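You operate a simulated robot arm through the tools that you are given. There is no shell and no other tool. Be economical: measure what you need, move in short steps, check, and stop when the job is done.

You run a simulated two-armed robot. Do the job below in one go: nothing can be reset, and whatever is moved stays where it is left.

JOB
Pressure-test the sprayer at 1.5 BAR, then vent it to nought.
Fine: no higher; vent shut to pump, shut again at the end; hold the sprayer while you work it.
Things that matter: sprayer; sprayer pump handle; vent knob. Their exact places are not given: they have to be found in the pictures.

It is judged by the outcome, as a careful person would: the job done as asked, and still so three seconds after it is handed in. It fails if anything else is knocked over, pushed out of place, dropped, spilled or broken.

ROBOT AND FRAMES
Two 7-joint arms with two-finger parallel grippers on one trunk, on a base that drives. Base frame: it is fixed to the floor where the robot stands at the start and does not move with it; the origin is under the middle of the robot, x ahead of it, y to its left, z up. Units: m, rad, N and s.
The left shoulder is at the start at [-0.082, 0.119, 0.851], the right one opposite. With the tool pointing down near the work surface each hand reaches from about 0.18 to 0.6 m from the robot's upright axis, wherever it stands, measured 20 degrees to its own side. Places, roughly: sprayer pump handle [0.5, 0.1, 0.9]; vent knob [0.5, 0.1, 0.9]. Payload 3.43 kg a hand.
The TCP of each hand is the grasp point between the finger pads, 0.03 m short of the fingertips. In the tool frame z runs along the fingers and y along their closing line. Largest opening 0.094 m; finger width 0.028, thickness 0.01; the body of the gripper, 0.05 by 0.096 m, starts 0.055 m behind the TCP.
Orientation is told as [roll, pitch, yaw] about the base's x, y, z axes, in that order, counted from this pose: with the fingers straight down and closing along the base's y, the tool's x points along the base's -x, its y along +y and its z along -z.

CONTROLS
- The arms move only by the tool arm_command. It takes "left_rows", "right_rows" or both (then of equal length, played together; a hand with none holds still); each is text: rows parted by semicolons, each of 7 numbers parted by spaces: the turn, a rotation vector about the base's x, y, z in units of 4 degrees (1.0 is 4 degrees), then the shift along the base's x, y, z in units of 30 mm (1.0 is 30 mm), then the gripper command, from -1 (shut) to 1 (fully open), values between in proportion. In form: rx ry rz tx ty tz fingers; .... A call has 1 to 8 rows; each row shifts and turns the commanded pose from where the row before left it. A call with a number of a shift or a turn outside -1 to 1 is refused whole. Rows are played at 5 a second. More than 0.05 m and 0.15 rad between two rows, or a gripper value outside its range, and nothing of the call is played. Where a pose cannot be reached the arm comes as near as it can. A force on the tool above 90 N (or 10 N above the force at the start of the call, whichever is more), or a blocked arm, ends the call early, and 0.2 s more pass. The fingers move at their own pace (about 0.153 m/s each) and stop on an object; they squeeze with about 37 N. The grip force told is the motor's: it shows also when the fingers shut on nothing. Time passes only in rows, and 0.2 s behind the last, so rows that do not move let the fingers close. The reply holds the time, the measured pose of the TCP, the force on the tool along the base axes, the opening and the grip force, in the units named above and with some noise, with the torque about the TCP (base axes, N m) and any sound that the robot's microphone picked up, and new pictures: "show" is both (left out), scene, wrist or none (wrist: the cameras of the hands that moved).
- Cameras (640 x 400 px; columns grow to the right, rows downward): "scene" is now at [0.0329, 0.0092, 1.5585]; the picture's right is [0.09, -1.00, 0.00], its down [-0.76, -0.07, -0.65] and it looks along [0.64, 0.06, -0.76] (base axes); focal length 283 px, centre (320, 200). "left" rides on the left gripper at [0.076, -0.014, -0.103] in its tool frame; the picture's right is [0.18, 0.98, 0.00], its down [-0.75, 0.14, -0.64] and it looks along [-0.63, 0.12, 0.77] (tool axes); focal length 243 px, centre (320, 200). "right" rides on the right gripper at [0.076, 0.014, -0.103] in its tool frame; the picture's right is [-0.18, 0.98, 0.00], its down [-0.75, -0.14, -0.64] and it looks along [-0.63, -0.12, 0.77] (tool axes); focal length 243 px, centre (320, 200).
- raise_lower(by): slides the trunk up (or, below 0, down) by that many m; the arms and the scene camera ride with it, the base frame stays. It gives what a move gives, with no picture.
- base_move(legs): drives the robot by 1 to 6 legs, each [ahead, left, turn to the left] in m, m and rad, along the robot's own axes; the way and the turn of a leg run together, so that a leg with both is an arc; at most 1.5 m and 3.142 rad a leg. The arms and the cameras ride along, it lands a little off, and it stops where it bumps. It gives what a move gives, and a new picture of the scene camera.
- pan_tilt(pan, tilt): turns the head with the scene camera to pan (to the left, within 2.496 rad either way) and tilt (down, from -0.506 to 1.204), counted from straight ahead of the robot. It gives what a move gives, and a new picture of the scene camera.
- pixel_to_xyz(camera, pixels): there is no depth. For up to 12 entries [column, row, z] of the newest picture of that camera ("zoom" is the newest enlarged one), the place [x, y] in the base frame at which the ray of that pixel passes the height z, good to about 0.003 m. It takes no simulated time.
- close_up(camera, box): a new picture of the part [left, top, right, bottom] of that camera's present view, enlarged. It takes no simulated time.
- sign_off(): hands the job in; it is judged then, once.

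Work in short steps. Measure before you move; look again where a grasp or a placing could have gone wrong, and mend it. You have 80 turns and 260 pictures in all, those below and enlarged ones among them. Open the grippers and draw the arms clear of the work before you hand the job in, unless the task says otherwise; then end with one line.

The tools are called after "Emit:" as a command line: name --argument value ..., lists and objects as JSON in quotes. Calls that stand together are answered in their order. arm_command: Moves the arms, as the interface text tells. Its arguments: {"type":"object","properties":{"left_rows":{"type":"string"},"right_rows":{"type":"string"},"show":{"type":"string","enum":["both","scene","wrist","none"]}},"required":[]} The other tools are called the same way: raise_lower (by) slides the trunk up or down; base_move (legs) drives the base; pan_tilt (pan, tilt) turns the head that bears the scene camera; pixel_to_xyz (camera, pixels) gives the place at which the rays of pixels pass given heights; close_up (camera, box) takes an enlarged picture of a part of a camera's view; sign_off () hands the job in.

At the start:

```text
time_s: 0.0
left_eef_pos: [0.3399, 0.2622, 1.1834]
left_tcp_rot: [0.0, 0.001, -0.001]
left_force: [0.1, -0.1, -0.3]
left_moment: [0.0, 0.01, -0.03]
left_gripper_width: 0.094
left_gripper_force: 0.1
right_eef_pos: [0.2952, -0.0409, 1.2328]
right_tcp_rot: [0.0, -0.003, 0.001]
right_force: [-1.0, -0.1, -0.3]
right_moment: [-0.01, -0.02, 0.01]
right_gripper_width: 0.0937
right_gripper_force: 0.0
trunk travel left (down, up): [-0.275, 0.06]
robot x, y, heading: [-0.0006, 0.0001, 0.001]
head pan, tilt: [0.086, 0.867]
```

scene: 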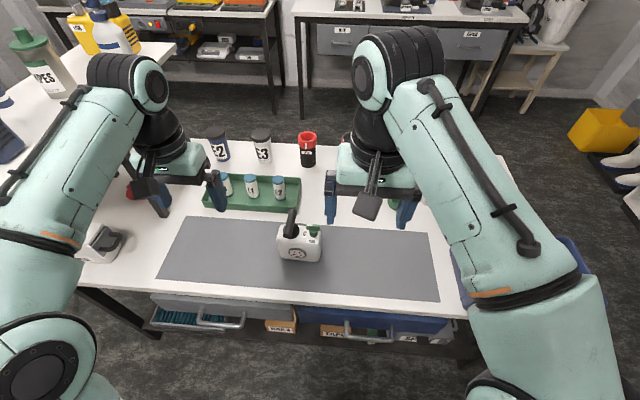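
right: 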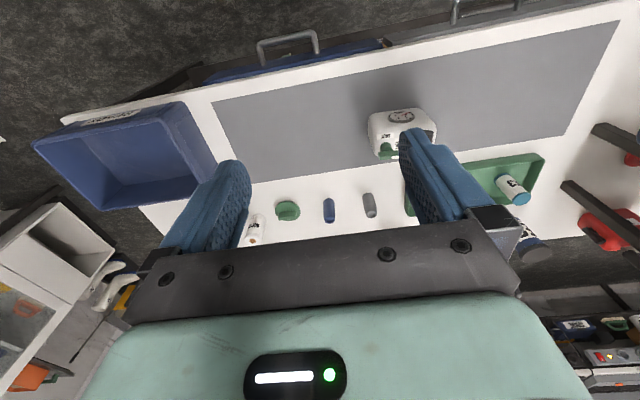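
left: 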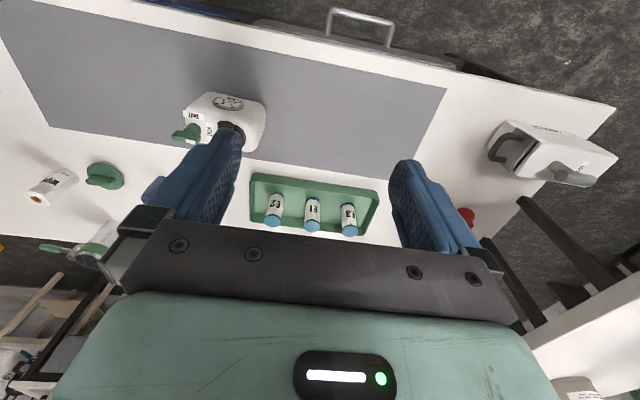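

The sprayer is the white body near (299,243) in the scene, with a dark handle at (291,222) and a green knob at (313,230). I zoom in first.

Emit:
close_up --camera "scene" --box '[250, 190, 350, 280]'

Emit:
close_up --camera "left" --box '[150, 70, 290, 170]'

Emit:
close_up --camera "right" --box '[340, 80, 480, 180]'

Emit:
pixel_to_xyz --camera "scene" --pixels '[[299, 262, 0.75], [299, 262, 0.8], [299, 262, 0.85], [160, 278, 0.75], [438, 300, 0.75]]'

```text
4.44 times, centred on (300, 235) of scene
```

zoom: 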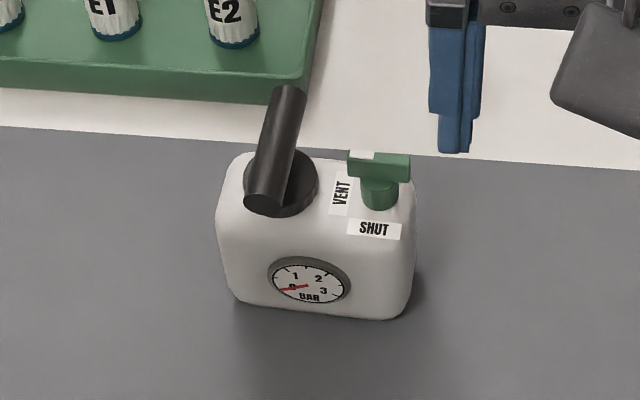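

```text
4.00 times, centred on (220, 120) of left
```

zoom: 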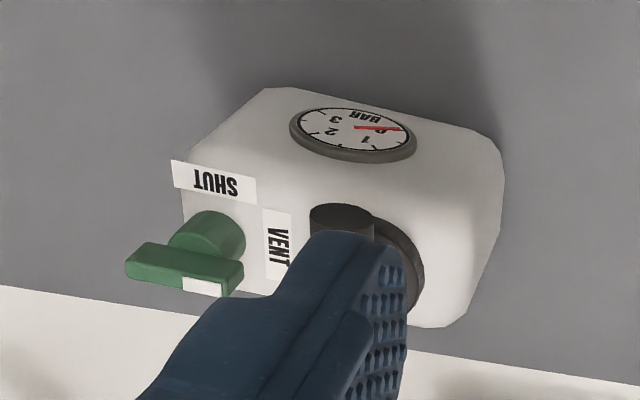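

```text
4.00 times, centred on (410, 130) of right
```

zoom: 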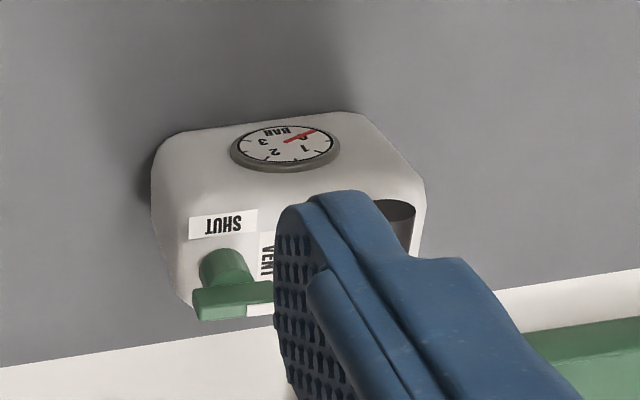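

```text
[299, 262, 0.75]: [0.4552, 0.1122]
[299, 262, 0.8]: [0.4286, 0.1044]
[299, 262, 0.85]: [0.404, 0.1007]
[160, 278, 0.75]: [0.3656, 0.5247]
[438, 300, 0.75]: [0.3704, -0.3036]
```

The valve mark appears to point at VENT now. I triangulate heights from the gauge centre: scene (297.5,253.5), left (228,103.7), right (401.3,117); and the SHUT label and mat corner.

Emit:
pixel_to_xyz --camera "scene" --pixels '[[297.5, 253.5, 0.75], [297.5, 253.5, 0.8], [297.5, 253.5, 0.85], [297.5, 253.5, 0.9], [312, 241, 0.85], [312, 241, 0.9], [313, 228, 0.85], [313, 228, 0.9], [287, 235, 0.9], [293, 211, 0.9], [293, 211, 0.95], [287, 235, 0.95]]'

Emit:
pixel_to_xyz --camera "left" --pixels '[[228, 103.7, 0.75], [228, 103.7, 0.8], [228, 103.7, 0.85], [228, 103.7, 0.9], [194, 115, 0.85], [194, 115, 0.9], [447, 88, 0.75], [447, 88, 0.7], [447, 88, 0.8]]'

Emit:
pixel_to_xyz --camera "right" --pixels '[[401.3, 117, 0.75], [401.3, 117, 0.8], [401.3, 117, 0.85], [401.3, 117, 0.9], [386, 136, 0.85], [386, 136, 0.9]]'

```text
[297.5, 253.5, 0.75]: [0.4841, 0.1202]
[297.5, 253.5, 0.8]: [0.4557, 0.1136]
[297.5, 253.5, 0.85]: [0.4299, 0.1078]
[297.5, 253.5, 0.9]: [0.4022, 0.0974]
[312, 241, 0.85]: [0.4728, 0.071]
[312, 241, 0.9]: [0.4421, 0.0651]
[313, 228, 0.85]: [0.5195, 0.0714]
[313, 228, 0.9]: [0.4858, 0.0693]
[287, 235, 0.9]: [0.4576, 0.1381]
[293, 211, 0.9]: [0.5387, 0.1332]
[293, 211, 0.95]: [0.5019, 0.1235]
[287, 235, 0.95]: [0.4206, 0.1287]
```

```text
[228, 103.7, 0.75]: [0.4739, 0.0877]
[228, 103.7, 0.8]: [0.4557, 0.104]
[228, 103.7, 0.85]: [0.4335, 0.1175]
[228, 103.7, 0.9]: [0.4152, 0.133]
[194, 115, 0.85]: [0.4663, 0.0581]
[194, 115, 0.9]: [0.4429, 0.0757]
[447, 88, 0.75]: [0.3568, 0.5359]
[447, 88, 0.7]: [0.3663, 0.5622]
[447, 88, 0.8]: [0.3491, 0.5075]
```

```text
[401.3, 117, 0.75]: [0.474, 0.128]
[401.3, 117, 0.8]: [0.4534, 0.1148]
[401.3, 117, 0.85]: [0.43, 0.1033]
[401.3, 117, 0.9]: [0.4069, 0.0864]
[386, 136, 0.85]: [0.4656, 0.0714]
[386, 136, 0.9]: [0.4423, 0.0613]
```

Gauge is near (0.44,0.11,0.83), so the body top is ≈0.87. I shift the hands outward for an unobstructed view of the handle.

Emit:
arm_command --left_rows "0 0 0 0 1 0 1;0 0 0 0 1 0 1;0 0 0 0 0 0 1" --right_rows "0 0 0 0 -1 0 1;0 0 0 0 -1 0 1;0 0 0 0 0 0 1"

```text
time_s: 0.8
left_eef_pos: [0.3391, 0.323, 1.1833]
left_tcp_rot: [-0.001, -0.001, -0.001]
left_force: [-1.3, 0.5, -0.4]
left_moment: [-0.01, 0.0, 0.02]
left_gripper_width: 0.0942
left_gripper_force: 0.0
right_eef_pos: [0.2946, -0.1006, 1.2339]
right_tcp_rot: [-0.001, -0.003, 0.003]
right_force: [1.1, 0.1, -0.3]
right_moment: [0.02, -0.03, 0.01]
right_gripper_width: 0.0939
right_gripper_force: 0.0
trunk travel left (down, up): [-0.275, 0.06]
robot x, y, heading: [-0.0011, -0.0025, -0.001]
head pan, tilt: [0.086, 0.867]
```

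scene: 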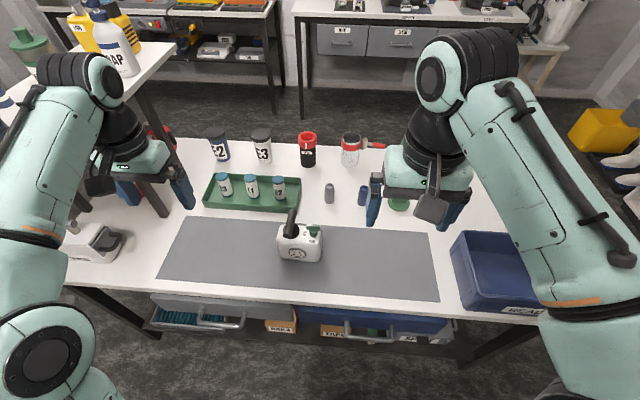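
right: 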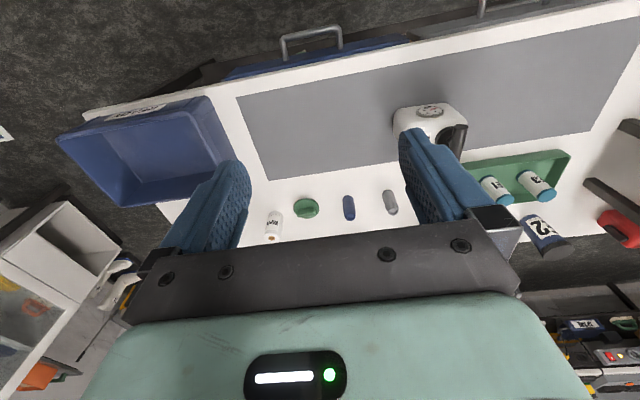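
left: 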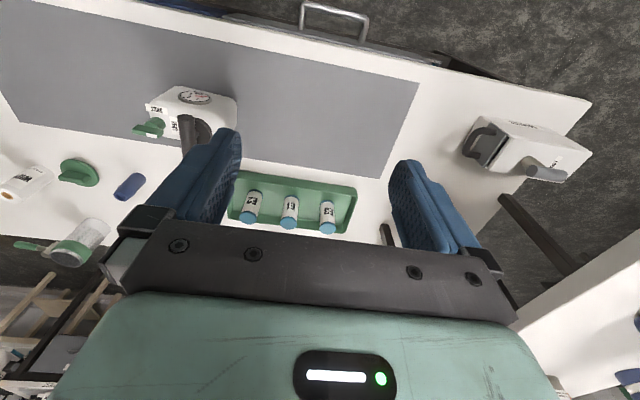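

Still partly occluded at left (190,125); I shift the left hand 90 mm further.

Emit:
arm_command --left_rows "0 0 0 0 1 0 1;0 0 0 0 1 0 1;0 0 0 0 1 0 1;0 0 0 0 0 0 1" --show "none"

Emit:
close_up --camera "left" --box '[60, 60, 220, 160]'

Emit:
close_up --camera "scene" --box '[260, 200, 340, 270]'

```text
time_s: 1.8
left_eef_pos: [0.3414, 0.4117, 1.1827]
left_tcp_rot: [0.0, -0.001, 0.0]
left_force: [0.1, -0.2, -0.8]
left_moment: [-0.01, -0.01, -0.01]
left_gripper_width: 0.094
left_gripper_force: 0.1
right_eef_pos: [0.2944, -0.0999, 1.2327]
right_tcp_rot: [0.0, -0.002, 0.001]
right_force: [-0.3, -1.0, -0.4]
right_moment: [0.04, 0.02, -0.02]
right_gripper_width: 0.0941
right_gripper_force: 0.0
trunk travel left (down, up): [-0.275, 0.06]
robot x, y, heading: [-0.0, -0.0006, 0.004]
head pan, tilt: [0.086, 0.867]
```

```text
4.00 times, centred on (140, 110) of left
```

zoom: 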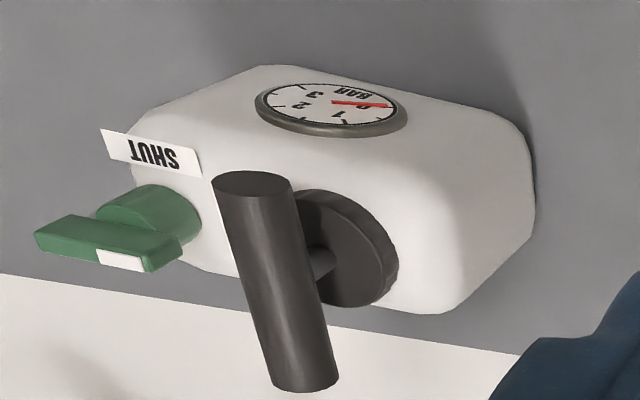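

```text
5.71 times, centred on (300, 235) of scene
```

zoom: 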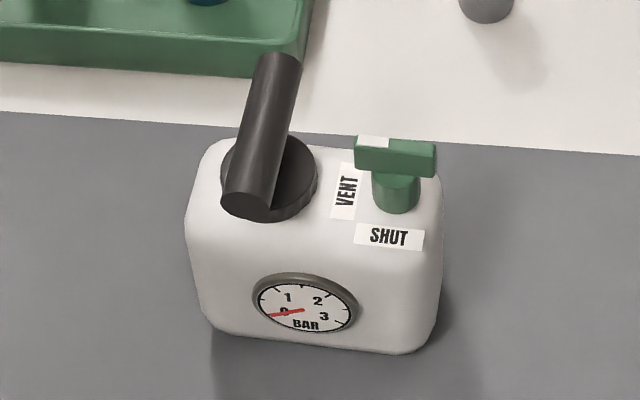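

I triangulate handle ends, collar and knob bar between the left and scene pictures.

Emit:
pixel_to_xyz --camera "scene" --pixels '[[287, 236.7, 0.88], [287, 236.7, 0.92], [293, 210.6, 0.88], [293, 210.6, 0.92], [313.3, 226.2, 0.87], [313.3, 226.2, 0.91], [290.9, 231.1, 0.85], [290.9, 231.1, 0.89]]'

Emit:
pixel_to_xyz --camera "left" --pixels '[[123, 106, 0.88], [123, 106, 0.92], [136.7, 155.5, 0.88], [136.7, 155.5, 0.92], [87, 120.7, 0.87], [87, 120.7, 0.91], [146.7, 121.7, 0.85], [146.7, 121.7, 0.89]]'

```text
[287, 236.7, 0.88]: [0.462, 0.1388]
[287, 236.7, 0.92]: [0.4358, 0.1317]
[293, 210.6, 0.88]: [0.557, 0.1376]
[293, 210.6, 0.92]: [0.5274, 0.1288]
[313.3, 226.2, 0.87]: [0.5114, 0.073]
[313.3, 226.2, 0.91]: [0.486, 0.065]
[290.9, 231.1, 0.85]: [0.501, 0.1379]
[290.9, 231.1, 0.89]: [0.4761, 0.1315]
```

```text
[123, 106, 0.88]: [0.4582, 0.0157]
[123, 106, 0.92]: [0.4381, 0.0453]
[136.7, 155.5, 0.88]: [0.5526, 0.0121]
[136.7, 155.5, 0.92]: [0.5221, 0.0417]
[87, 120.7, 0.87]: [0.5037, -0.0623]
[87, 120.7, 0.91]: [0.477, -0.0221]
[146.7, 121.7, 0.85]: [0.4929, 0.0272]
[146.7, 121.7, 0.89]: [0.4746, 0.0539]
```

Accounting for the 89 mm hand shift, the pump bar is centred near (0.483,0.131,0.918) along x, the knob bar near (0.486,0.066,0.908) along y. I measure body edges in the scene close-up, to check that it fits the gripper.

Emit:
pixel_to_xyz --camera "zoom" --pixels '[[215, 322, 0.775], [425, 348, 0.775], [320, 350, 0.77], [190, 225, 0.85], [440, 240, 0.85], [203, 145, 0.865], [330, 148, 0.868], [195, 200, 0.86], [443, 215, 0.86]]'

Emit:
arm_command --left_rows "0 0 0 0 0 0 1" --show "wrist"

```text
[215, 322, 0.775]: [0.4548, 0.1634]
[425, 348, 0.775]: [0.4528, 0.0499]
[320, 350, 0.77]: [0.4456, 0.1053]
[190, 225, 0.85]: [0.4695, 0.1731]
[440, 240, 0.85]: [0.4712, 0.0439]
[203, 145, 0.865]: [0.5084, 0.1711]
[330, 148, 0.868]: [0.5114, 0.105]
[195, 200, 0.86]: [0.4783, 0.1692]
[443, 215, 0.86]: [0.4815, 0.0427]
```

```text
time_s: 2.2
left_eef_pos: [0.341, 0.4106, 1.1817]
left_tcp_rot: [0.0, 0.0, 0.0]
left_force: [0.4, -0.3, 0.5]
left_moment: [0.01, -0.01, 0.01]
left_gripper_width: 0.094
left_gripper_force: 0.1
right_eef_pos: [0.2949, -0.0993, 1.2339]
right_tcp_rot: [0.001, -0.001, 0.001]
right_force: [-1.1, -0.2, 0.3]
right_moment: [0.0, 0.0, 0.01]
right_gripper_width: 0.094
right_gripper_force: 0.1
trunk travel left (down, up): [-0.275, 0.06]
robot x, y, heading: [0.0007, 0.0004, -0.003]
head pan, tilt: [0.086, 0.867]
```

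left: 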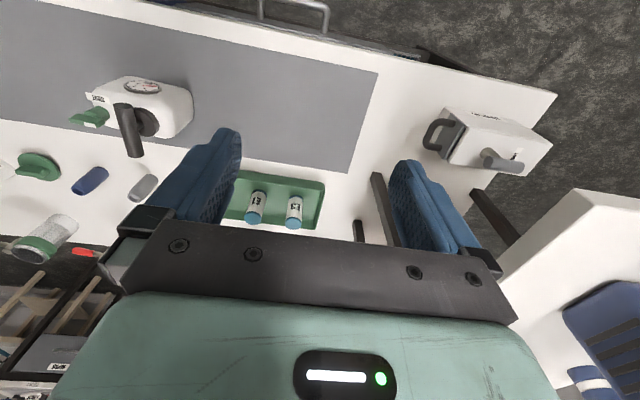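

Body spans x≈0.446–0.52, y≈0.043–0.172: it fits across x. Plan: left hand holds the body's left end from the side, right hand works knob and pump. I drive 0.11 m left to favour the right arm.

Emit:
base_move --legs '[[0, 0.11, 0]]'

```text
time_s: 3.8
left_eef_pos: [0.3422, 0.5214, 1.1806]
left_tcp_rot: [0.0, 0.0, 0.0]
left_force: [0.0, 0.1, -0.2]
left_moment: [-0.01, -0.02, 0.01]
left_gripper_width: 0.0937
left_gripper_force: 0.0
right_eef_pos: [0.2948, 0.0105, 1.2333]
right_tcp_rot: [-0.001, -0.002, 0.0]
right_force: [-0.3, -0.4, 0.7]
right_moment: [-0.01, -0.01, 0.04]
right_gripper_width: 0.0942
right_gripper_force: 0.0
trunk travel left (down, up): [-0.275, 0.06]
robot x, y, heading: [-0.0006, 0.1108, -0.0]
head pan, tilt: [0.086, 0.867]
```

scene: 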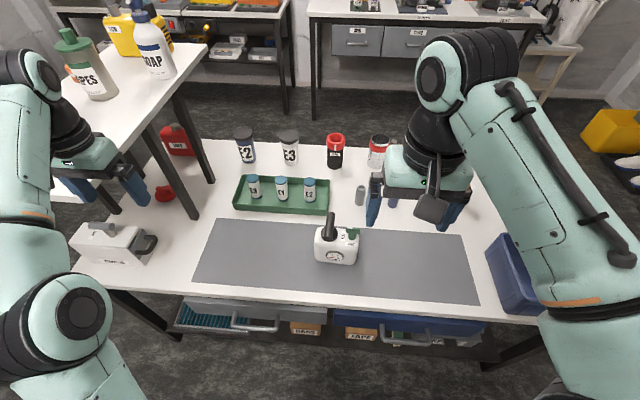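

Both arms clear. I begin turning the left hand to point along −y with fingers closing along x (120° about (−1,1,1)), moving gently toward (0.48,0.42,1.08).

Emit:
arm_command --left_rows "-1 1 1 0.27 -0.2 -0.2 1;-1 1 1 0.27 -0.2 -0.2 1;-1 1 1 0.27 -0.2 -0.2 1;-1 1 1 0.27 -0.2 -0.2 1;-1 1 1 0.27 -0.2 -0.2 1;-1 1 1 0.27 -0.2 -0.2 1;-1 1 1 0.27 -0.2 -0.2 1;-1 1 1 0.27 -0.2 -0.2 1" --show "scene"

Emit:
pixel_to_xyz --camera "scene" --pixels '[[233, 209, 0.8], [327, 214, 0.8], [304, 181, 0.85], [320, 262, 0.765], [480, 305, 0.765], [150, 238, 0.85], [80, 240, 0.85]]'

```text
time_s: 5.6
left_eef_pos: [0.3003, 0.4374, 1.103]
left_tcp_rot: [-0.369, 0.537, 0.371]
left_force: [0.1, -0.3, 0.8]
left_moment: [0.01, 0.0, 0.03]
left_gripper_width: 0.0938
left_gripper_force: 0.1
left hand out of reach, approached as far as the arm can: row 1, 2, 3, 4, 5, 6, 7, 8
right_eef_pos: [0.2954, 0.0116, 1.2332]
right_tcp_rot: [0.0, -0.002, -0.002]
right_force: [0.4, -0.4, -0.5]
right_moment: [-0.01, 0.03, 0.01]
right_gripper_width: 0.0941
right_gripper_force: 0.1
trunk travel left (down, up): [-0.275, 0.06]
robot x, y, heading: [0.0013, 0.1136, 0.002]
head pan, tilt: [0.086, 0.867]
```

scene: 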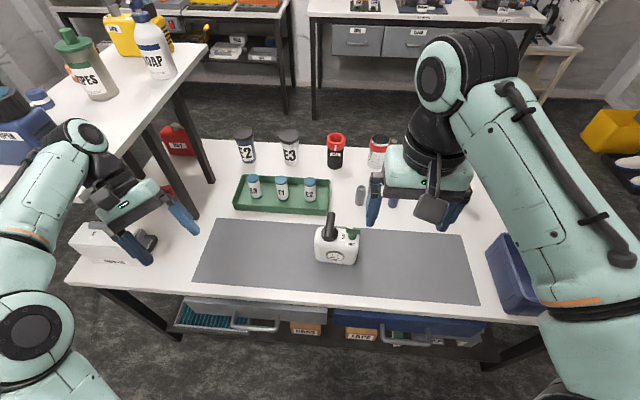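

```text
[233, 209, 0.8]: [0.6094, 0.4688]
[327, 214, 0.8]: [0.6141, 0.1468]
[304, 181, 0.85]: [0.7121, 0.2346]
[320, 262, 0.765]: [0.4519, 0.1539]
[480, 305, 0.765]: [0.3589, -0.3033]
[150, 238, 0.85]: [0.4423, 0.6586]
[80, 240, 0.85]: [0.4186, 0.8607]
```

The pose was too high/far to reach fully; I go lower and toward the centre while turning on.

Emit:
arm_command --left_rows "0 0 0 -0.5 0 -1 1;0 0 0 -0.5 0 -1 1;-1 1 1 0 -0.3 -0.3 1;-1 1 1 0 -0.3 -0.3 1;-1 1 1 0 -0.3 -0.3 1;-1 1 1 0 -0.3 -0.3 1" --show "scene"

```text
time_s: 7.0
left_eef_pos: [0.2696, 0.4053, 1.0053]
left_tcp_rot: [-0.541, 0.917, 0.54]
left_force: [-0.5, 0.5, -1.1]
left_moment: [-0.02, 0.01, 0.02]
left_gripper_width: 0.0938
left_gripper_force: 0.1
right_eef_pos: [0.2953, 0.0141, 1.2329]
right_tcp_rot: [-0.001, -0.001, 0.001]
right_force: [-0.3, 0.9, -0.6]
right_moment: [-0.03, 0.01, -0.04]
right_gripper_width: 0.094
right_gripper_force: 0.0
trunk travel left (down, up): [-0.275, 0.06]
robot x, y, heading: [0.0016, 0.1089, 0.001]
head pan, tilt: [0.086, 0.867]
```

scene: 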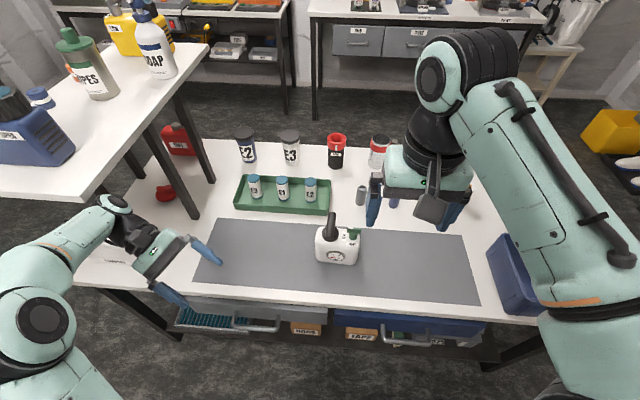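

Now reachable. I finish the turn, leaving a 15° downward tilt, easing forward.

Emit:
arm_command --left_rows "-1 1 1 0.3 0 0 1;-1 1 1 0.3 0 0 1;-1 1 1 0.3 0 0 1;-1 1 1 0.3 0 0 1;-1 1 1 0.3 0 0 1;0.68 0.32 0.32 0.3 0 0 1;1 0 0 0.3 0 0 1;1 0 0 0.3 0 0 1" --show "scene"

```text
time_s: 8.8
left_eef_pos: [0.342, 0.4007, 1.0066]
left_tcp_rot: [-0.225, 1.248, 1.23]
left_force: [0.2, -0.8, 0.1]
left_moment: [0.0, 0.03, 0.01]
left_gripper_width: 0.0941
left_gripper_force: 0.1
right_eef_pos: [0.2944, 0.01, 1.2326]
right_tcp_rot: [0.0, -0.001, 0.0]
right_force: [0.1, -0.1, 0.2]
right_moment: [-0.03, 0.01, 0.0]
right_gripper_width: 0.094
right_gripper_force: 0.0
trunk travel left (down, up): [-0.275, 0.06]
robot x, y, heading: [0.0025, 0.1095, -0.002]
head pan, tilt: [0.086, 0.867]
```

scene: 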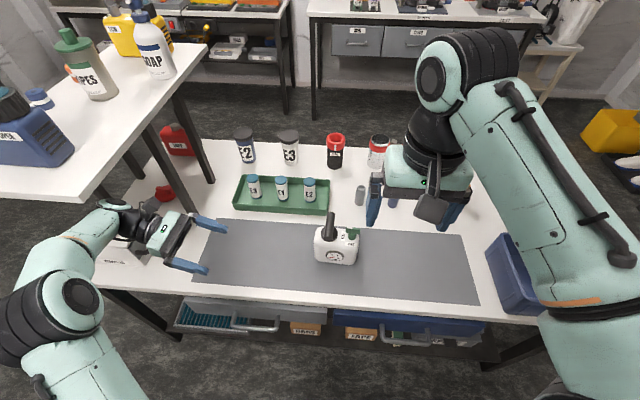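

The closing axis is about 7° off; I correct that and tilt to ~25°, so the fingers will grip the lower left, clear of the gauge face. Move to a pre-grasp near (0.483,0.285,0.87).

Emit:
arm_command --left_rows "0.85 0.5 0.9 0.94 -0.4 -0.6 1;0.85 0.5 0.9 0.94 -0.4 -0.6 1;0 0 0 0.94 -0.8 -0.8 1;0 0 0 0.94 -0.8 -0.8 1;0 0 0 0.94 -0.8 -0.8 1;0 0 0 0 0 0 1"

```text
time_s: 10.2
left_eef_pos: [0.4843, 0.3057, 0.901]
left_tcp_rot: [0.016, 1.144, 1.582]
left_force: [0.2, 0.3, 0.0]
left_moment: [0.04, -0.01, 0.02]
left_gripper_width: 0.094
left_gripper_force: 0.1
right_eef_pos: [0.2938, 0.0105, 1.2336]
right_tcp_rot: [0.001, -0.002, -0.002]
right_force: [-1.1, -0.3, 0.7]
right_moment: [0.01, 0.0, 0.01]
right_gripper_width: 0.0941
right_gripper_force: 0.1
trunk travel left (down, up): [-0.275, 0.06]
robot x, y, heading: [-0.0019, 0.1095, -0.0]
head pan, tilt: [0.086, 0.867]
```

scene: 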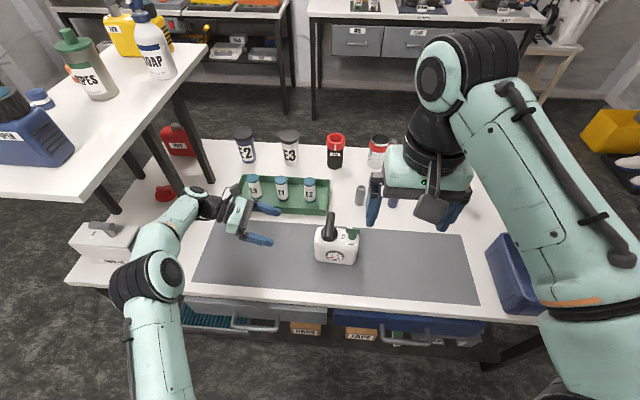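
left: 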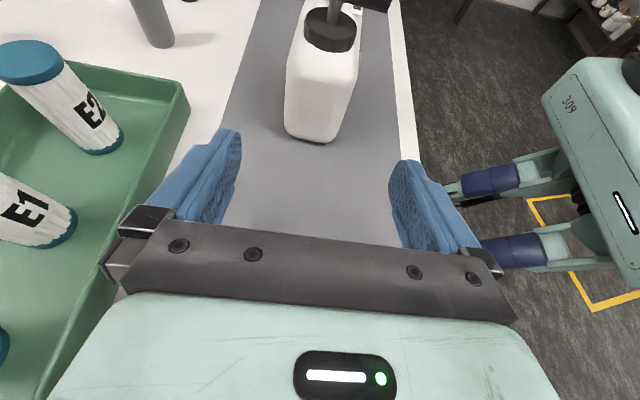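

Aligned: body bottom edge at left (310,142) lies between the fingers. I advance along the finger direction, first to just straddling the body.

Emit:
arm_command --left_rows "0 0 0 0 0 -0.8 1;0 0 0 0 -0.9 -0.42 1;0 0 0 0 -0.9 -0.42 1;0 0 0 0 -0.9 -0.42 1;0 0 0 0 0 0 1"

Emit:
close_up --camera "scene" --box '[260, 190, 380, 280]'

```text
time_s: 11.4
left_eef_pos: [0.4831, 0.225, 0.8358]
left_tcp_rot: [0.016, 1.146, 1.58]
left_force: [-0.4, -0.2, 0.1]
left_moment: [0.0, 0.0, 0.0]
left_gripper_width: 0.094
left_gripper_force: 0.2
right_eef_pos: [0.2953, 0.0104, 1.2333]
right_tcp_rot: [0.001, -0.001, -0.001]
right_force: [-0.5, 0.0, -0.3]
right_moment: [-0.01, 0.0, -0.03]
right_gripper_width: 0.0937
right_gripper_force: 0.0
trunk travel left (down, up): [-0.275, 0.06]
robot x, y, heading: [0.005, 0.1109, -0.0]
head pan, tilt: [0.086, 0.867]
```

scene: 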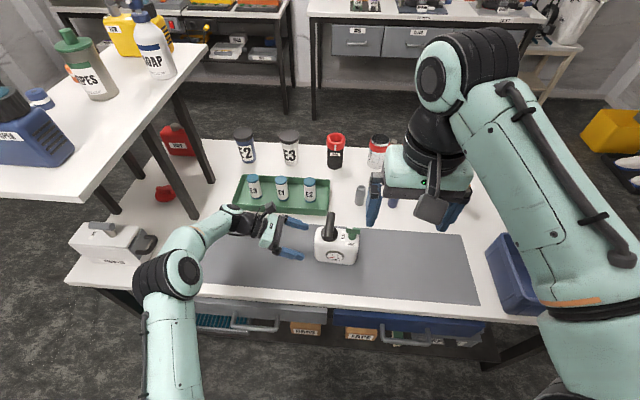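
left: 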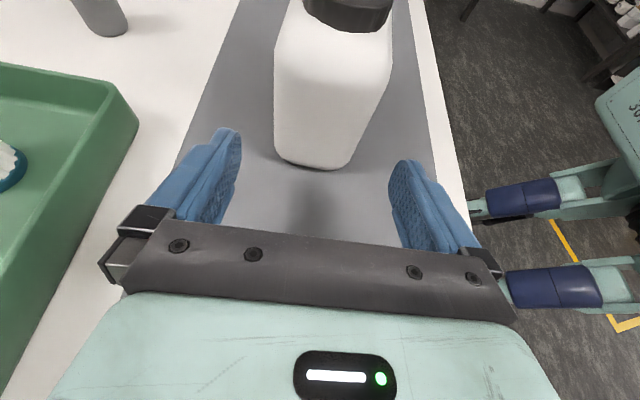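

```text
4.44 times, centred on (320, 235) of scene
```

zoom: 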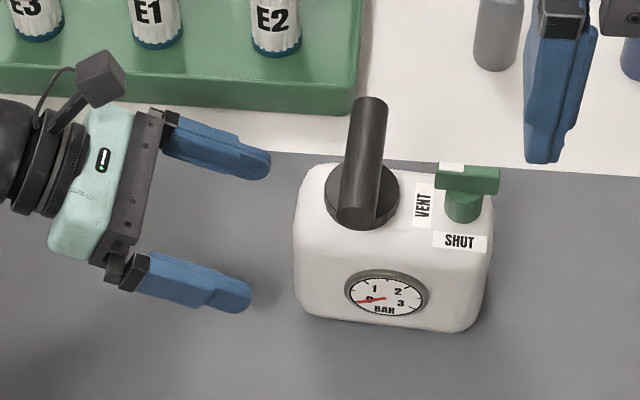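

Good clearance on both sides. I advance the last 70 mm, staying open.

Emit:
arm_command --left_rows "0 0 0 0 -0.9 -0.4 1;0 0 0 0 -0.9 -0.4 1;0 0 0 0 -0.45 -0.18 1;0 0 0 0 0 0 1" --show "wrist"

Emit:
close_up --camera "scene" --box '[260, 190, 380, 280]'

```text
time_s: 12.4
left_eef_pos: [0.4836, 0.1553, 0.8069]
left_tcp_rot: [0.015, 1.145, 1.581]
left_force: [0.1, -0.9, 0.4]
left_moment: [0.02, 0.02, 0.01]
left_gripper_width: 0.094
left_gripper_force: 0.0
right_eef_pos: [0.2967, 0.0107, 1.2329]
right_tcp_rot: [0.0, -0.003, 0.001]
right_force: [-0.8, -0.2, 0.4]
right_moment: [0.0, 0.0, 0.01]
right_gripper_width: 0.0943
right_gripper_force: 0.0
trunk travel left (down, up): [-0.275, 0.06]
robot x, y, heading: [0.0029, 0.1095, 0.0]
head pan, tilt: [0.086, 0.867]
```

left: 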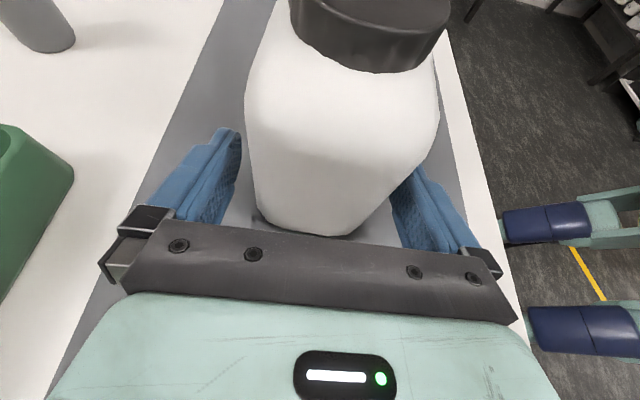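

```text
4.44 times, centred on (320, 235) of scene
```

zoom: 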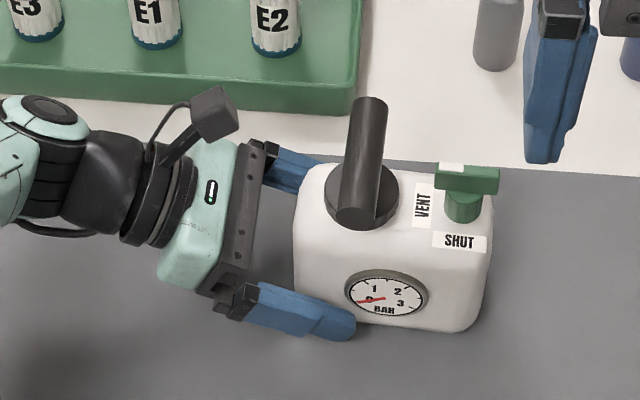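

The front fingertip is just below-left of the gauge rim; I back off 9 mm and close.

Emit:
arm_command --left_rows "0 0 0 0 0.3 -0.05 1;0 0 0 0 0 0 0.4;0 0 0 0 0 0 -0.2;0 0 0 0 0 0 -1;0 0 0 0 0 0 -1;0 0 0 0 0 0 -1" --show "wrist"

Emit:
close_up --camera "scene" --box '[260, 190, 380, 280]'

```text
time_s: 13.8
left_eef_pos: [0.4847, 0.1665, 0.8065]
left_tcp_rot: [0.015, 1.146, 1.578]
left_force: [1.1, 1.1, 1.2]
left_moment: [-0.04, -0.2, 0.02]
left_gripper_width: 0.0742
left_gripper_force: 36.9
right_eef_pos: [0.2943, 0.0101, 1.2334]
right_tcp_rot: [-0.002, -0.003, 0.001]
right_force: [-0.5, 0.9, -0.9]
right_moment: [-0.01, 0.02, 0.0]
right_gripper_width: 0.094
right_gripper_force: 0.0
trunk travel left (down, up): [-0.275, 0.06]
robot x, y, heading: [0.0022, 0.1102, 0.0]
head pan, tilt: [0.086, 0.867]
```

left: 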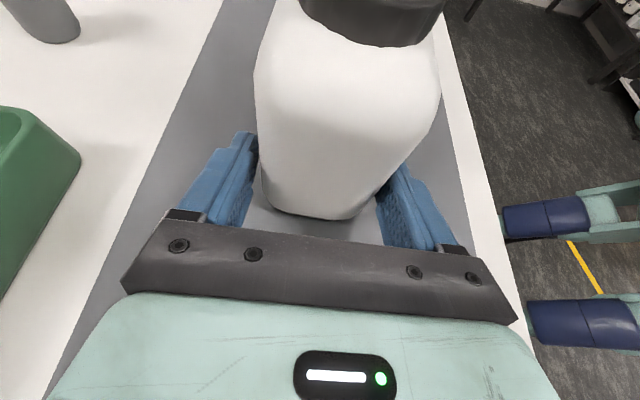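

```text
4.44 times, centred on (320, 235) of scene
```

zoom: 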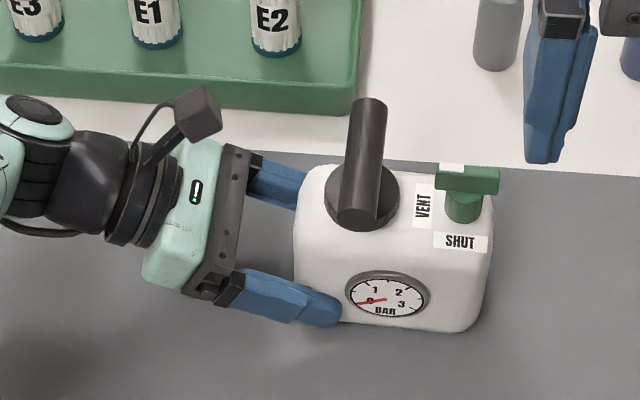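

Held firmly (0.074 m, 37 N). Now I bring the right hand over the knob (0.486,0.066), yawing −90° so the fingers close across the knob bar.

Emit:
arm_command --right_rows "0 0 -1 0.2 0.08 -0.4 1;0 0 -1 0.2 0.08 -0.4 1;0 0 -1 0.2 0.08 -0.4 1;0 0 -1 0.2 0.08 -0.4 1;0 0 -1 0.2 0.08 -0.4 1;0 0 -1 0.2 0.08 -0.4 1;0 0 -1 0.2 0.08 -0.4 1;0 0 -1 0.2 0.08 -0.4 1" --show "none"

Emit:
arm_command --right_rows "0 0 -1 0.28 0.08 -0.3 1;0 0 -1 0.28 0.08 -0.3 1;0 0 -1 0.28 0.08 -0.3 1;0 0 -1 0.28 0.08 -0.2 1;0 0 -1 0.28 0.08 -0.2 1;0 0 -1 0.28 0.08 -0.2 1;0 0 -1 0.28 0.08 -0.2 1;0 0 -1 0.28 0.08 -0.2 1" --show "scene"

```text
time_s: 15.6
left_eef_pos: [0.485, 0.1656, 0.8059]
left_tcp_rot: [0.015, 1.145, 1.58]
left_force: [1.2, 0.5, 2.1]
left_moment: [-0.03, -0.29, -0.01]
left_gripper_width: 0.0743
left_gripper_force: 37.3
right_eef_pos: [0.3445, 0.0289, 1.1372]
right_tcp_rot: [0.0, -0.002, -0.561]
right_force: [0.6, 0.6, 0.9]
right_moment: [0.01, 0.02, 0.02]
right_gripper_width: 0.0941
right_gripper_force: 0.2
trunk travel left (down, up): [-0.275, 0.06]
robot x, y, heading: [-0.0016, 0.1063, 0.003]
head pan, tilt: [0.086, 0.867]
```

```text
time_s: 17.4
left_eef_pos: [0.4845, 0.166, 0.8066]
left_tcp_rot: [0.016, 1.146, 1.579]
left_force: [0.3, 1.6, 2.6]
left_moment: [-0.14, -0.24, -0.14]
left_gripper_width: 0.0743
left_gripper_force: 37.0
right_eef_pos: [0.4113, 0.0492, 1.0806]
right_tcp_rot: [-0.001, 0.0, -1.118]
right_force: [0.1, 0.3, 0.3]
right_moment: [0.0, 0.02, 0.01]
right_gripper_width: 0.094
right_gripper_force: 0.1
trunk travel left (down, up): [-0.275, 0.06]
robot x, y, heading: [0.0008, 0.1132, -0.002]
head pan, tilt: [0.086, 0.867]
```

scene: 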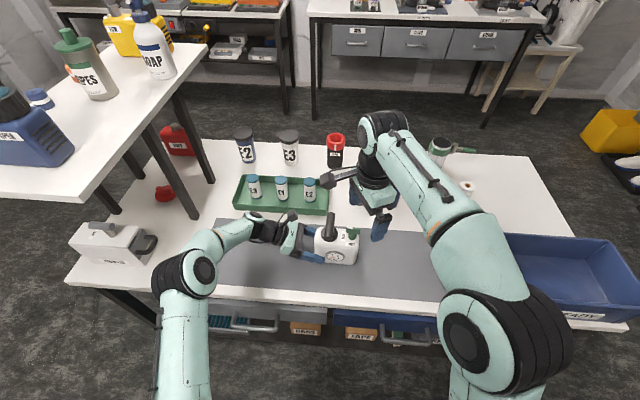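

Going fine. Finish the yaw and centre above the knob at z≈1.0, fingers at about 0.06 opening.

Emit:
arm_command --right_rows "0 0 -1 0.4 0.1 -0.4 0.5;0 0 -1 0.4 0.1 -0.4 0.3;0 0 -1 0.4 0.1 -0.4 0.2;0 0 -1 0.4 0.1 -0.4 0.2;0 0 -1 0.4 0.1 -0.4 0.2;0 0 -1 0.4 0.06 -0.4 0.2;0 0 -0.45 0.1 0 -0.3 0.2;0 0 0 0 0 0 0.2"

Emit:
close_up --camera "scene" --box '[280, 180, 400, 270]'

```text
time_s: 19.2
left_eef_pos: [0.4833, 0.166, 0.8073]
left_tcp_rot: [0.017, 1.145, 1.578]
left_force: [-1.0, -0.1, 2.2]
left_moment: [-0.06, -0.18, -0.09]
left_gripper_width: 0.0743
left_gripper_force: 36.7
right_eef_pos: [0.4832, 0.0669, 0.999]
right_tcp_rot: [-0.001, -0.002, -1.568]
right_force: [-0.6, 0.9, -0.2]
right_moment: [-0.03, 0.0, 0.0]
right_gripper_width: 0.0563
right_gripper_force: 0.1
trunk travel left (down, up): [-0.275, 0.06]
robot x, y, heading: [0.0011, 0.1067, -0.001]
head pan, tilt: [0.086, 0.867]
```

scene: 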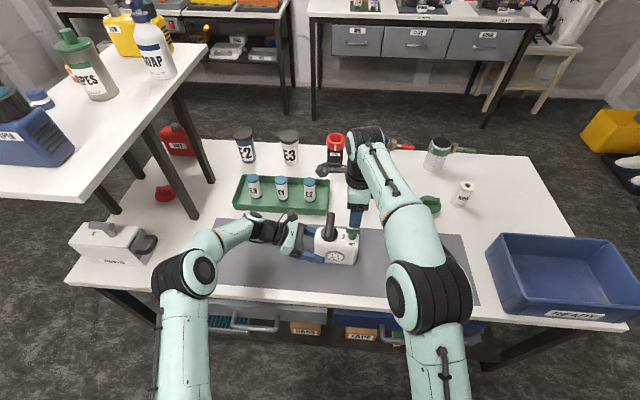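
right: 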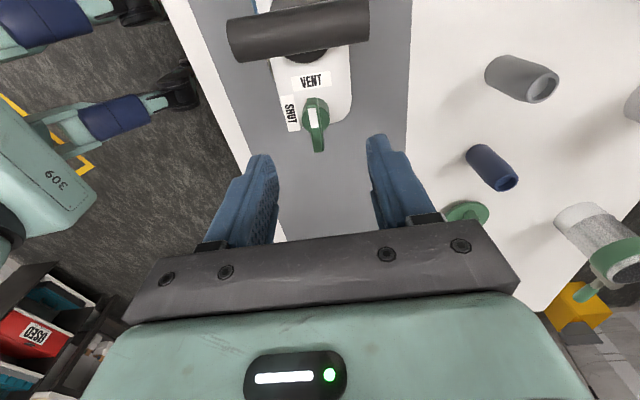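

```text
4.44 times, centred on (340, 225) of scene
```

zoom: 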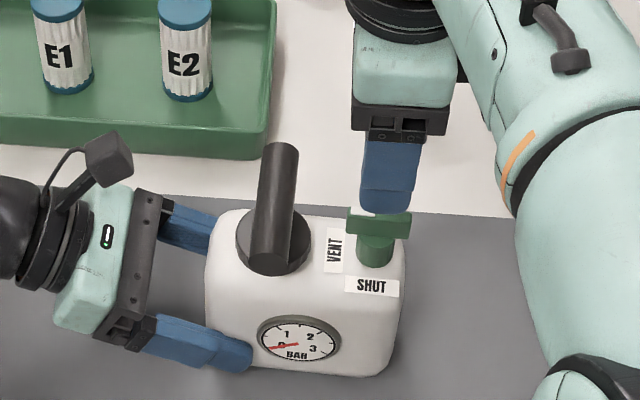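

The knob bar shows in the right view at ~(317,103)–(319,148); I check its position at its height.

Emit:
pixel_to_xyz --camera "right" --pixels '[[313, 106, 0.909], [319, 148, 0.909], [316, 125, 0.909], [245, 42, 0.918], [356, 22, 0.918]]'

Emit:
close_up --camera "right" --box '[240, 60, 400, 160]'

```text
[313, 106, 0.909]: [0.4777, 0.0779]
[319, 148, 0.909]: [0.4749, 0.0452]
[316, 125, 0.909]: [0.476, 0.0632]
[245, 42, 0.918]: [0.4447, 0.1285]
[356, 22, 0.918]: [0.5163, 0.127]
```

```text
4.00 times, centred on (320, 110) of right
```

zoom: 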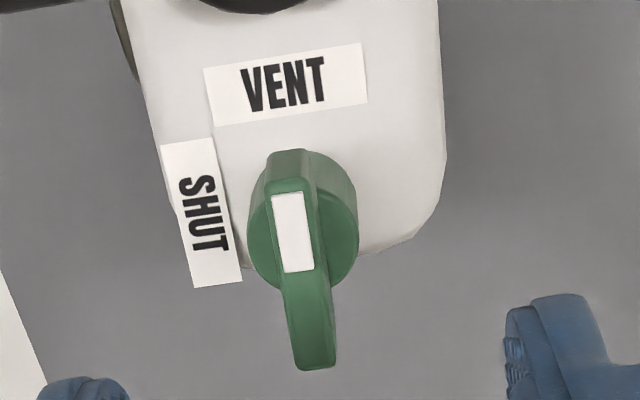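

Bar centre ≈(0.479,0.064), top 0.909; bar sits on a stem, so the tips should stop at ≈0.892. Lower to TCP z≈0.923.

Emit:
arm_command --right_rows "0 0 0 -0.1 -0.08 -0.9 0.2;0 0 0 0 0 -0.9 0.2;0 0 0 0 0 -0.75 0.2;0 0 0 0 0 0 0.2" --show "wrist"

Emit:
close_up --camera "scene" --box '[280, 180, 400, 270]'

```text
time_s: 20.2
left_eef_pos: [0.4832, 0.1667, 0.8068]
left_tcp_rot: [0.014, 1.146, 1.581]
left_force: [-0.6, -0.1, 2.9]
left_moment: [-0.06, -0.12, -0.09]
left_gripper_width: 0.0744
left_gripper_force: 36.9
right_eef_pos: [0.4821, 0.0635, 0.9229]
right_tcp_rot: [0.0, -0.002, -1.567]
right_force: [0.1, -0.6, 2.0]
right_moment: [-0.01, 0.03, 0.0]
right_gripper_width: 0.0564
right_gripper_force: 0.1
trunk travel left (down, up): [-0.275, 0.06]
robot x, y, heading: [0.0007, 0.1123, -0.003]
head pan, tilt: [0.086, 0.867]
```

right: 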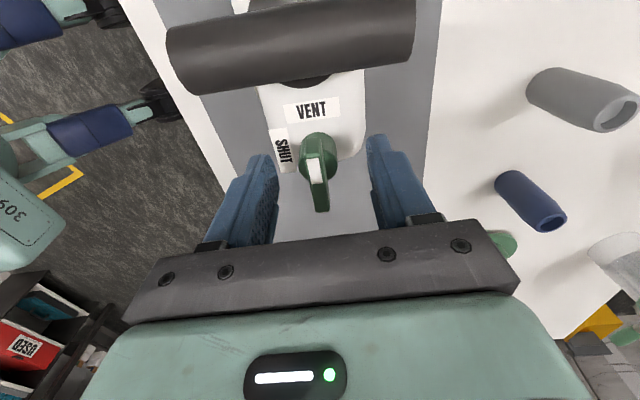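

```text
4.44 times, centred on (340, 225) of scene
```

zoom: 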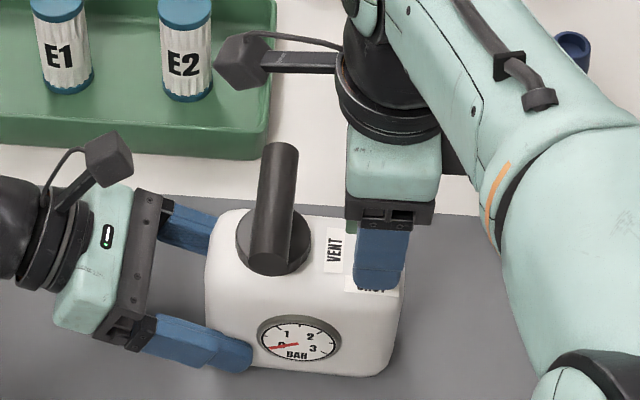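

The bar is between the fingers (col 318 vs. fingers 275/372). Close on it.

Emit:
arm_command --right_rows "0 0 0 0 0 0 -0.3;0 0 0 0 0 0 -0.7;0 0 0 0 0 0 -1;0 0 0 0 0 0 -1" --show "wrist"

```text
time_s: 21.2
left_eef_pos: [0.4849, 0.1659, 0.8068]
left_tcp_rot: [0.016, 1.143, 1.581]
left_force: [5.9, -1.7, 0.4]
left_moment: [-0.08, 0.13, 0.41]
left_gripper_width: 0.0742
left_gripper_force: 37.0
right_eef_pos: [0.4811, 0.0643, 0.9229]
right_tcp_rot: [-0.001, -0.001, -1.567]
right_force: [-5.6, -0.7, 3.3]
right_moment: [-0.01, 0.38, 0.03]
right_gripper_width: 0.0228
right_gripper_force: 36.8
trunk travel left (down, up): [-0.275, 0.06]
robot x, y, heading: [0.0011, 0.1126, -0.001]
head pan, tilt: [0.086, 0.867]
```

right: 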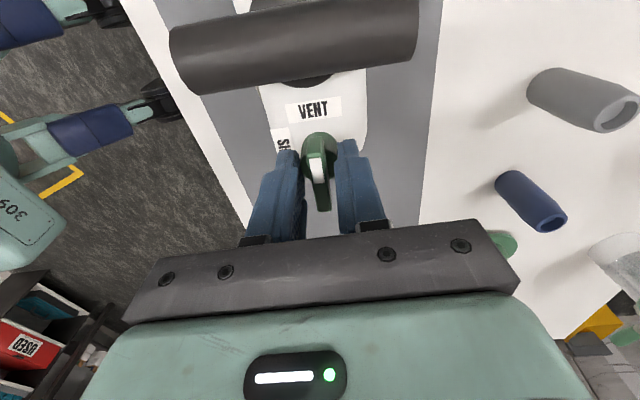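

Opening 0.0228 means the tips are on the round stem, not the bar. Open slightly, rise 8 mm and close again.

Emit:
arm_command --right_rows "0 0 0 0 0 0 -0.2;0 0 0 -0.1 0 0.27 -0.2;0 0 0 0 0 0 -0.2;0 0 0 0 0 0 -0.7;0 0 0 0 0 0 -1;0 0 0 0 0 0 -1" --show "wrist"

```text
time_s: 22.6
left_eef_pos: [0.4837, 0.166, 0.8073]
left_tcp_rot: [0.016, 1.144, 1.575]
left_force: [-10.1, 2.4, 5.1]
left_moment: [0.13, -1.32, -0.89]
left_gripper_width: 0.0742
left_gripper_force: 37.4
right_eef_pos: [0.4783, 0.0637, 0.9317]
right_tcp_rot: [0.004, -0.002, -1.568]
right_force: [10.4, -0.4, 2.7]
right_moment: [0.02, -0.17, 0.02]
right_gripper_width: 0.0084
right_gripper_force: 36.8
trunk travel left (down, up): [-0.275, 0.06]
robot x, y, heading: [-0.0011, 0.1052, -0.004]
head pan, tilt: [0.086, 0.867]
```

right: 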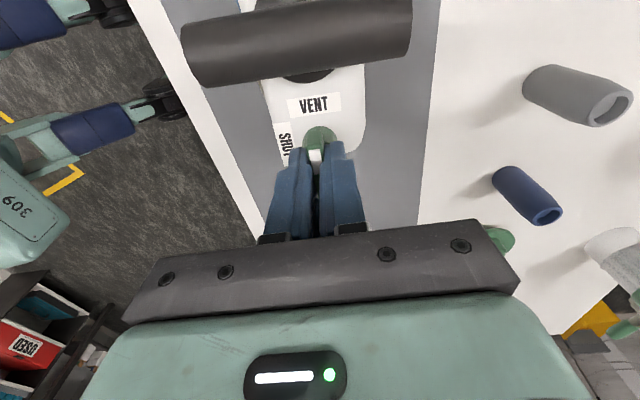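

Now on the bar (8.4 mm). Turn 90° CCW so the mark goes from VENT to SHUT, in stages watching forces.

Emit:
arm_command --right_rows "0 0 0 0.1 0 0 -1;0 0 1 0 0 0 -1;0 0 1 0 0 0 -1;0 0 1 0 0 0 -1;0 0 1 0 0 0 -1;0 0 1 0 0 0 -1" --show "wrist"

```text
time_s: 24.0
left_eef_pos: [0.4841, 0.1666, 0.8075]
left_tcp_rot: [0.015, 1.143, 1.583]
left_force: [5.2, -1.7, -0.9]
left_moment: [-0.11, 0.52, 0.52]
left_gripper_width: 0.0743
left_gripper_force: 37.0
right_eef_pos: [0.4803, 0.0636, 0.9302]
right_tcp_rot: [-0.001, -0.001, -1.217]
right_force: [-7.0, 1.6, 2.5]
right_moment: [0.14, 0.22, 0.0]
right_gripper_width: 0.0083
right_gripper_force: 36.6
trunk travel left (down, up): [-0.275, 0.06]
robot x, y, heading: [0.0015, 0.1111, 0.002]
head pan, tilt: [0.086, 0.867]
```

right: 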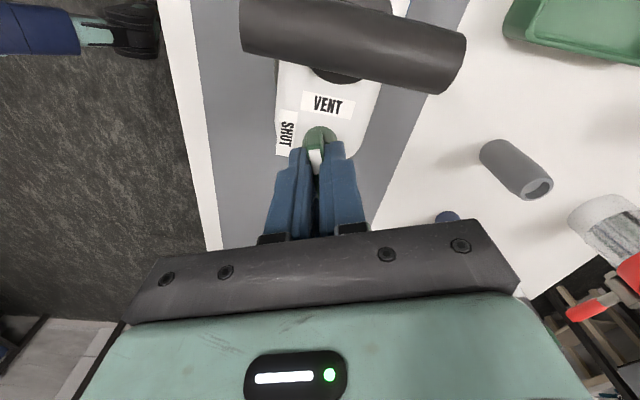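

The knob follows. Continue turning.

Emit:
arm_command --right_rows "0 0 1 -0.02 0.02 0 -1;0 0 1 0 0 0 -1;0 0 1 0 0 0 -1;0 0 1 0 0 0 -1;0 0 1 0 0 0 -1;0 0 1 0 0 0 -1;0 0 1 0 0 0 -1;0 0 1 0 0 0 -1" --show "wrist"

```text
time_s: 25.8
left_eef_pos: [0.4841, 0.1672, 0.8072]
left_tcp_rot: [0.014, 1.145, 1.581]
left_force: [9.5, -1.0, -0.2]
left_moment: [0.19, -0.09, 0.84]
left_gripper_width: 0.0742
left_gripper_force: 36.4
right_eef_pos: [0.482, 0.0638, 0.9311]
right_tcp_rot: [0.0, -0.001, -0.657]
right_force: [-7.3, 0.9, 3.0]
right_moment: [0.4, 0.85, 0.0]
right_gripper_width: 0.0084
right_gripper_force: 36.7
trunk travel left (down, up): [-0.275, 0.06]
robot x, y, heading: [0.0002, 0.1086, 0.0]
head pan, tilt: [0.086, 0.867]
```

right: 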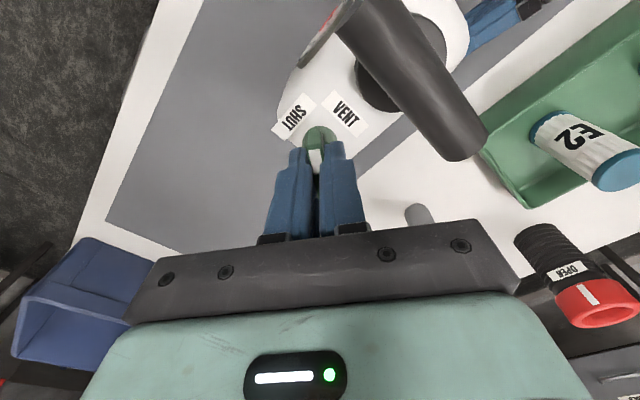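

The mark is halfway between the labels. Continue.

Emit:
arm_command --right_rows "0 0 1 -0.03 0 0 -1;0 0 1 0 0 0 -1;0 0 1 0 0 0 -1;0 0 1 0 0 0 -1;0 0 1 0 0 0 -1;0 0 1 0 0 0 -1;0 0 1 0 0 0 -1;0 0 1 0 0 0 -1" --show "wrist"

```text
time_s: 27.6
left_eef_pos: [0.4833, 0.1647, 0.8076]
left_tcp_rot: [0.015, 1.146, 1.58]
left_force: [0.5, -0.5, -0.3]
left_moment: [-0.12, -0.73, -0.16]
left_gripper_width: 0.0741
left_gripper_force: 37.2
right_eef_pos: [0.4802, 0.0635, 0.9317]
right_tcp_rot: [0.0, -0.004, -0.101]
right_force: [0.7, -2.3, 5.4]
right_moment: [-0.04, 0.29, 0.02]
right_gripper_width: 0.0081
right_gripper_force: 36.7
trunk travel left (down, up): [-0.275, 0.06]
robot x, y, heading: [-0.0019, 0.1094, -0.0]
head pan, tilt: [0.086, 0.867]
```

right: 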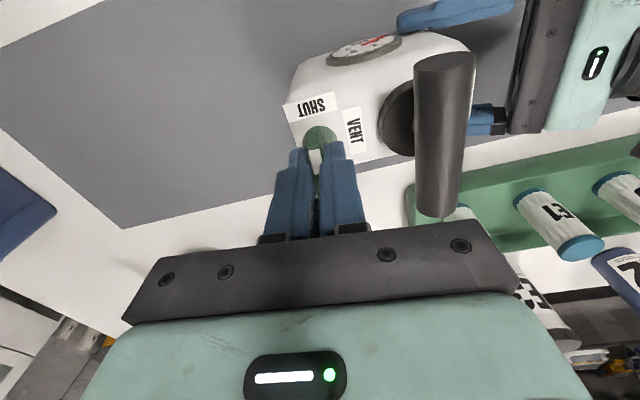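

Nearly there; two more rows, watching for the stop.

Emit:
arm_command --right_rows "0 0 1 0 0 0 -1;0 0 0.6 0 0 0 -1;0 0 0 0 0 0 -1" --show "none"

Emit:
close_up --camera "right" --box '[240, 20, 400, 240]'

Emit:
close_up --camera "scene" --box '[280, 180, 400, 270]'

```text
time_s: 28.4
left_eef_pos: [0.4827, 0.1657, 0.8062]
left_tcp_rot: [0.017, 1.146, 1.581]
left_force: [-3.9, -0.9, 1.1]
left_moment: [0.1, -0.51, 0.5]
left_gripper_width: 0.0744
left_gripper_force: 37.0
right_eef_pos: [0.4798, 0.0623, 0.9317]
right_tcp_rot: [-0.001, -0.004, 0.012]
right_force: [3.9, -1.7, 4.1]
right_moment: [-0.02, -0.25, -0.95]
right_gripper_width: 0.0084
right_gripper_force: 36.7
trunk travel left (down, up): [-0.275, 0.06]
robot x, y, heading: [-0.0015, 0.1084, 0.005]
head pan, tilt: [0.086, 0.867]
```

```text
1.82 times, centred on (320, 130) of right
```

zoom: 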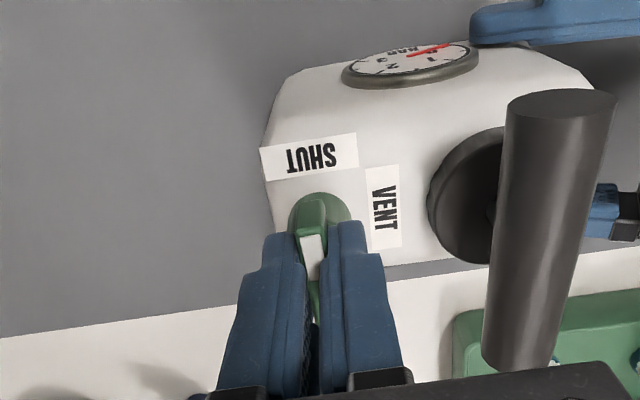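

```text
4.44 times, centred on (340, 225) of scene
```

zoom: 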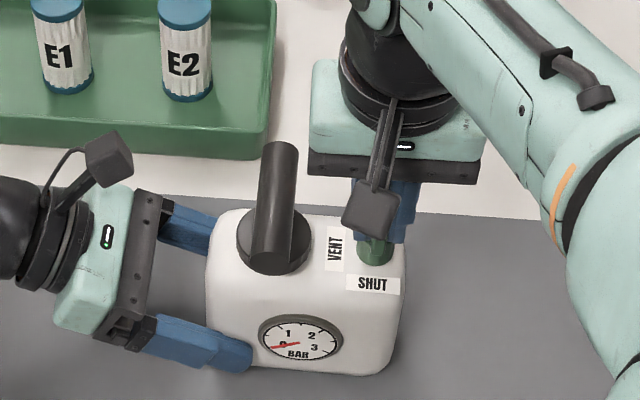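

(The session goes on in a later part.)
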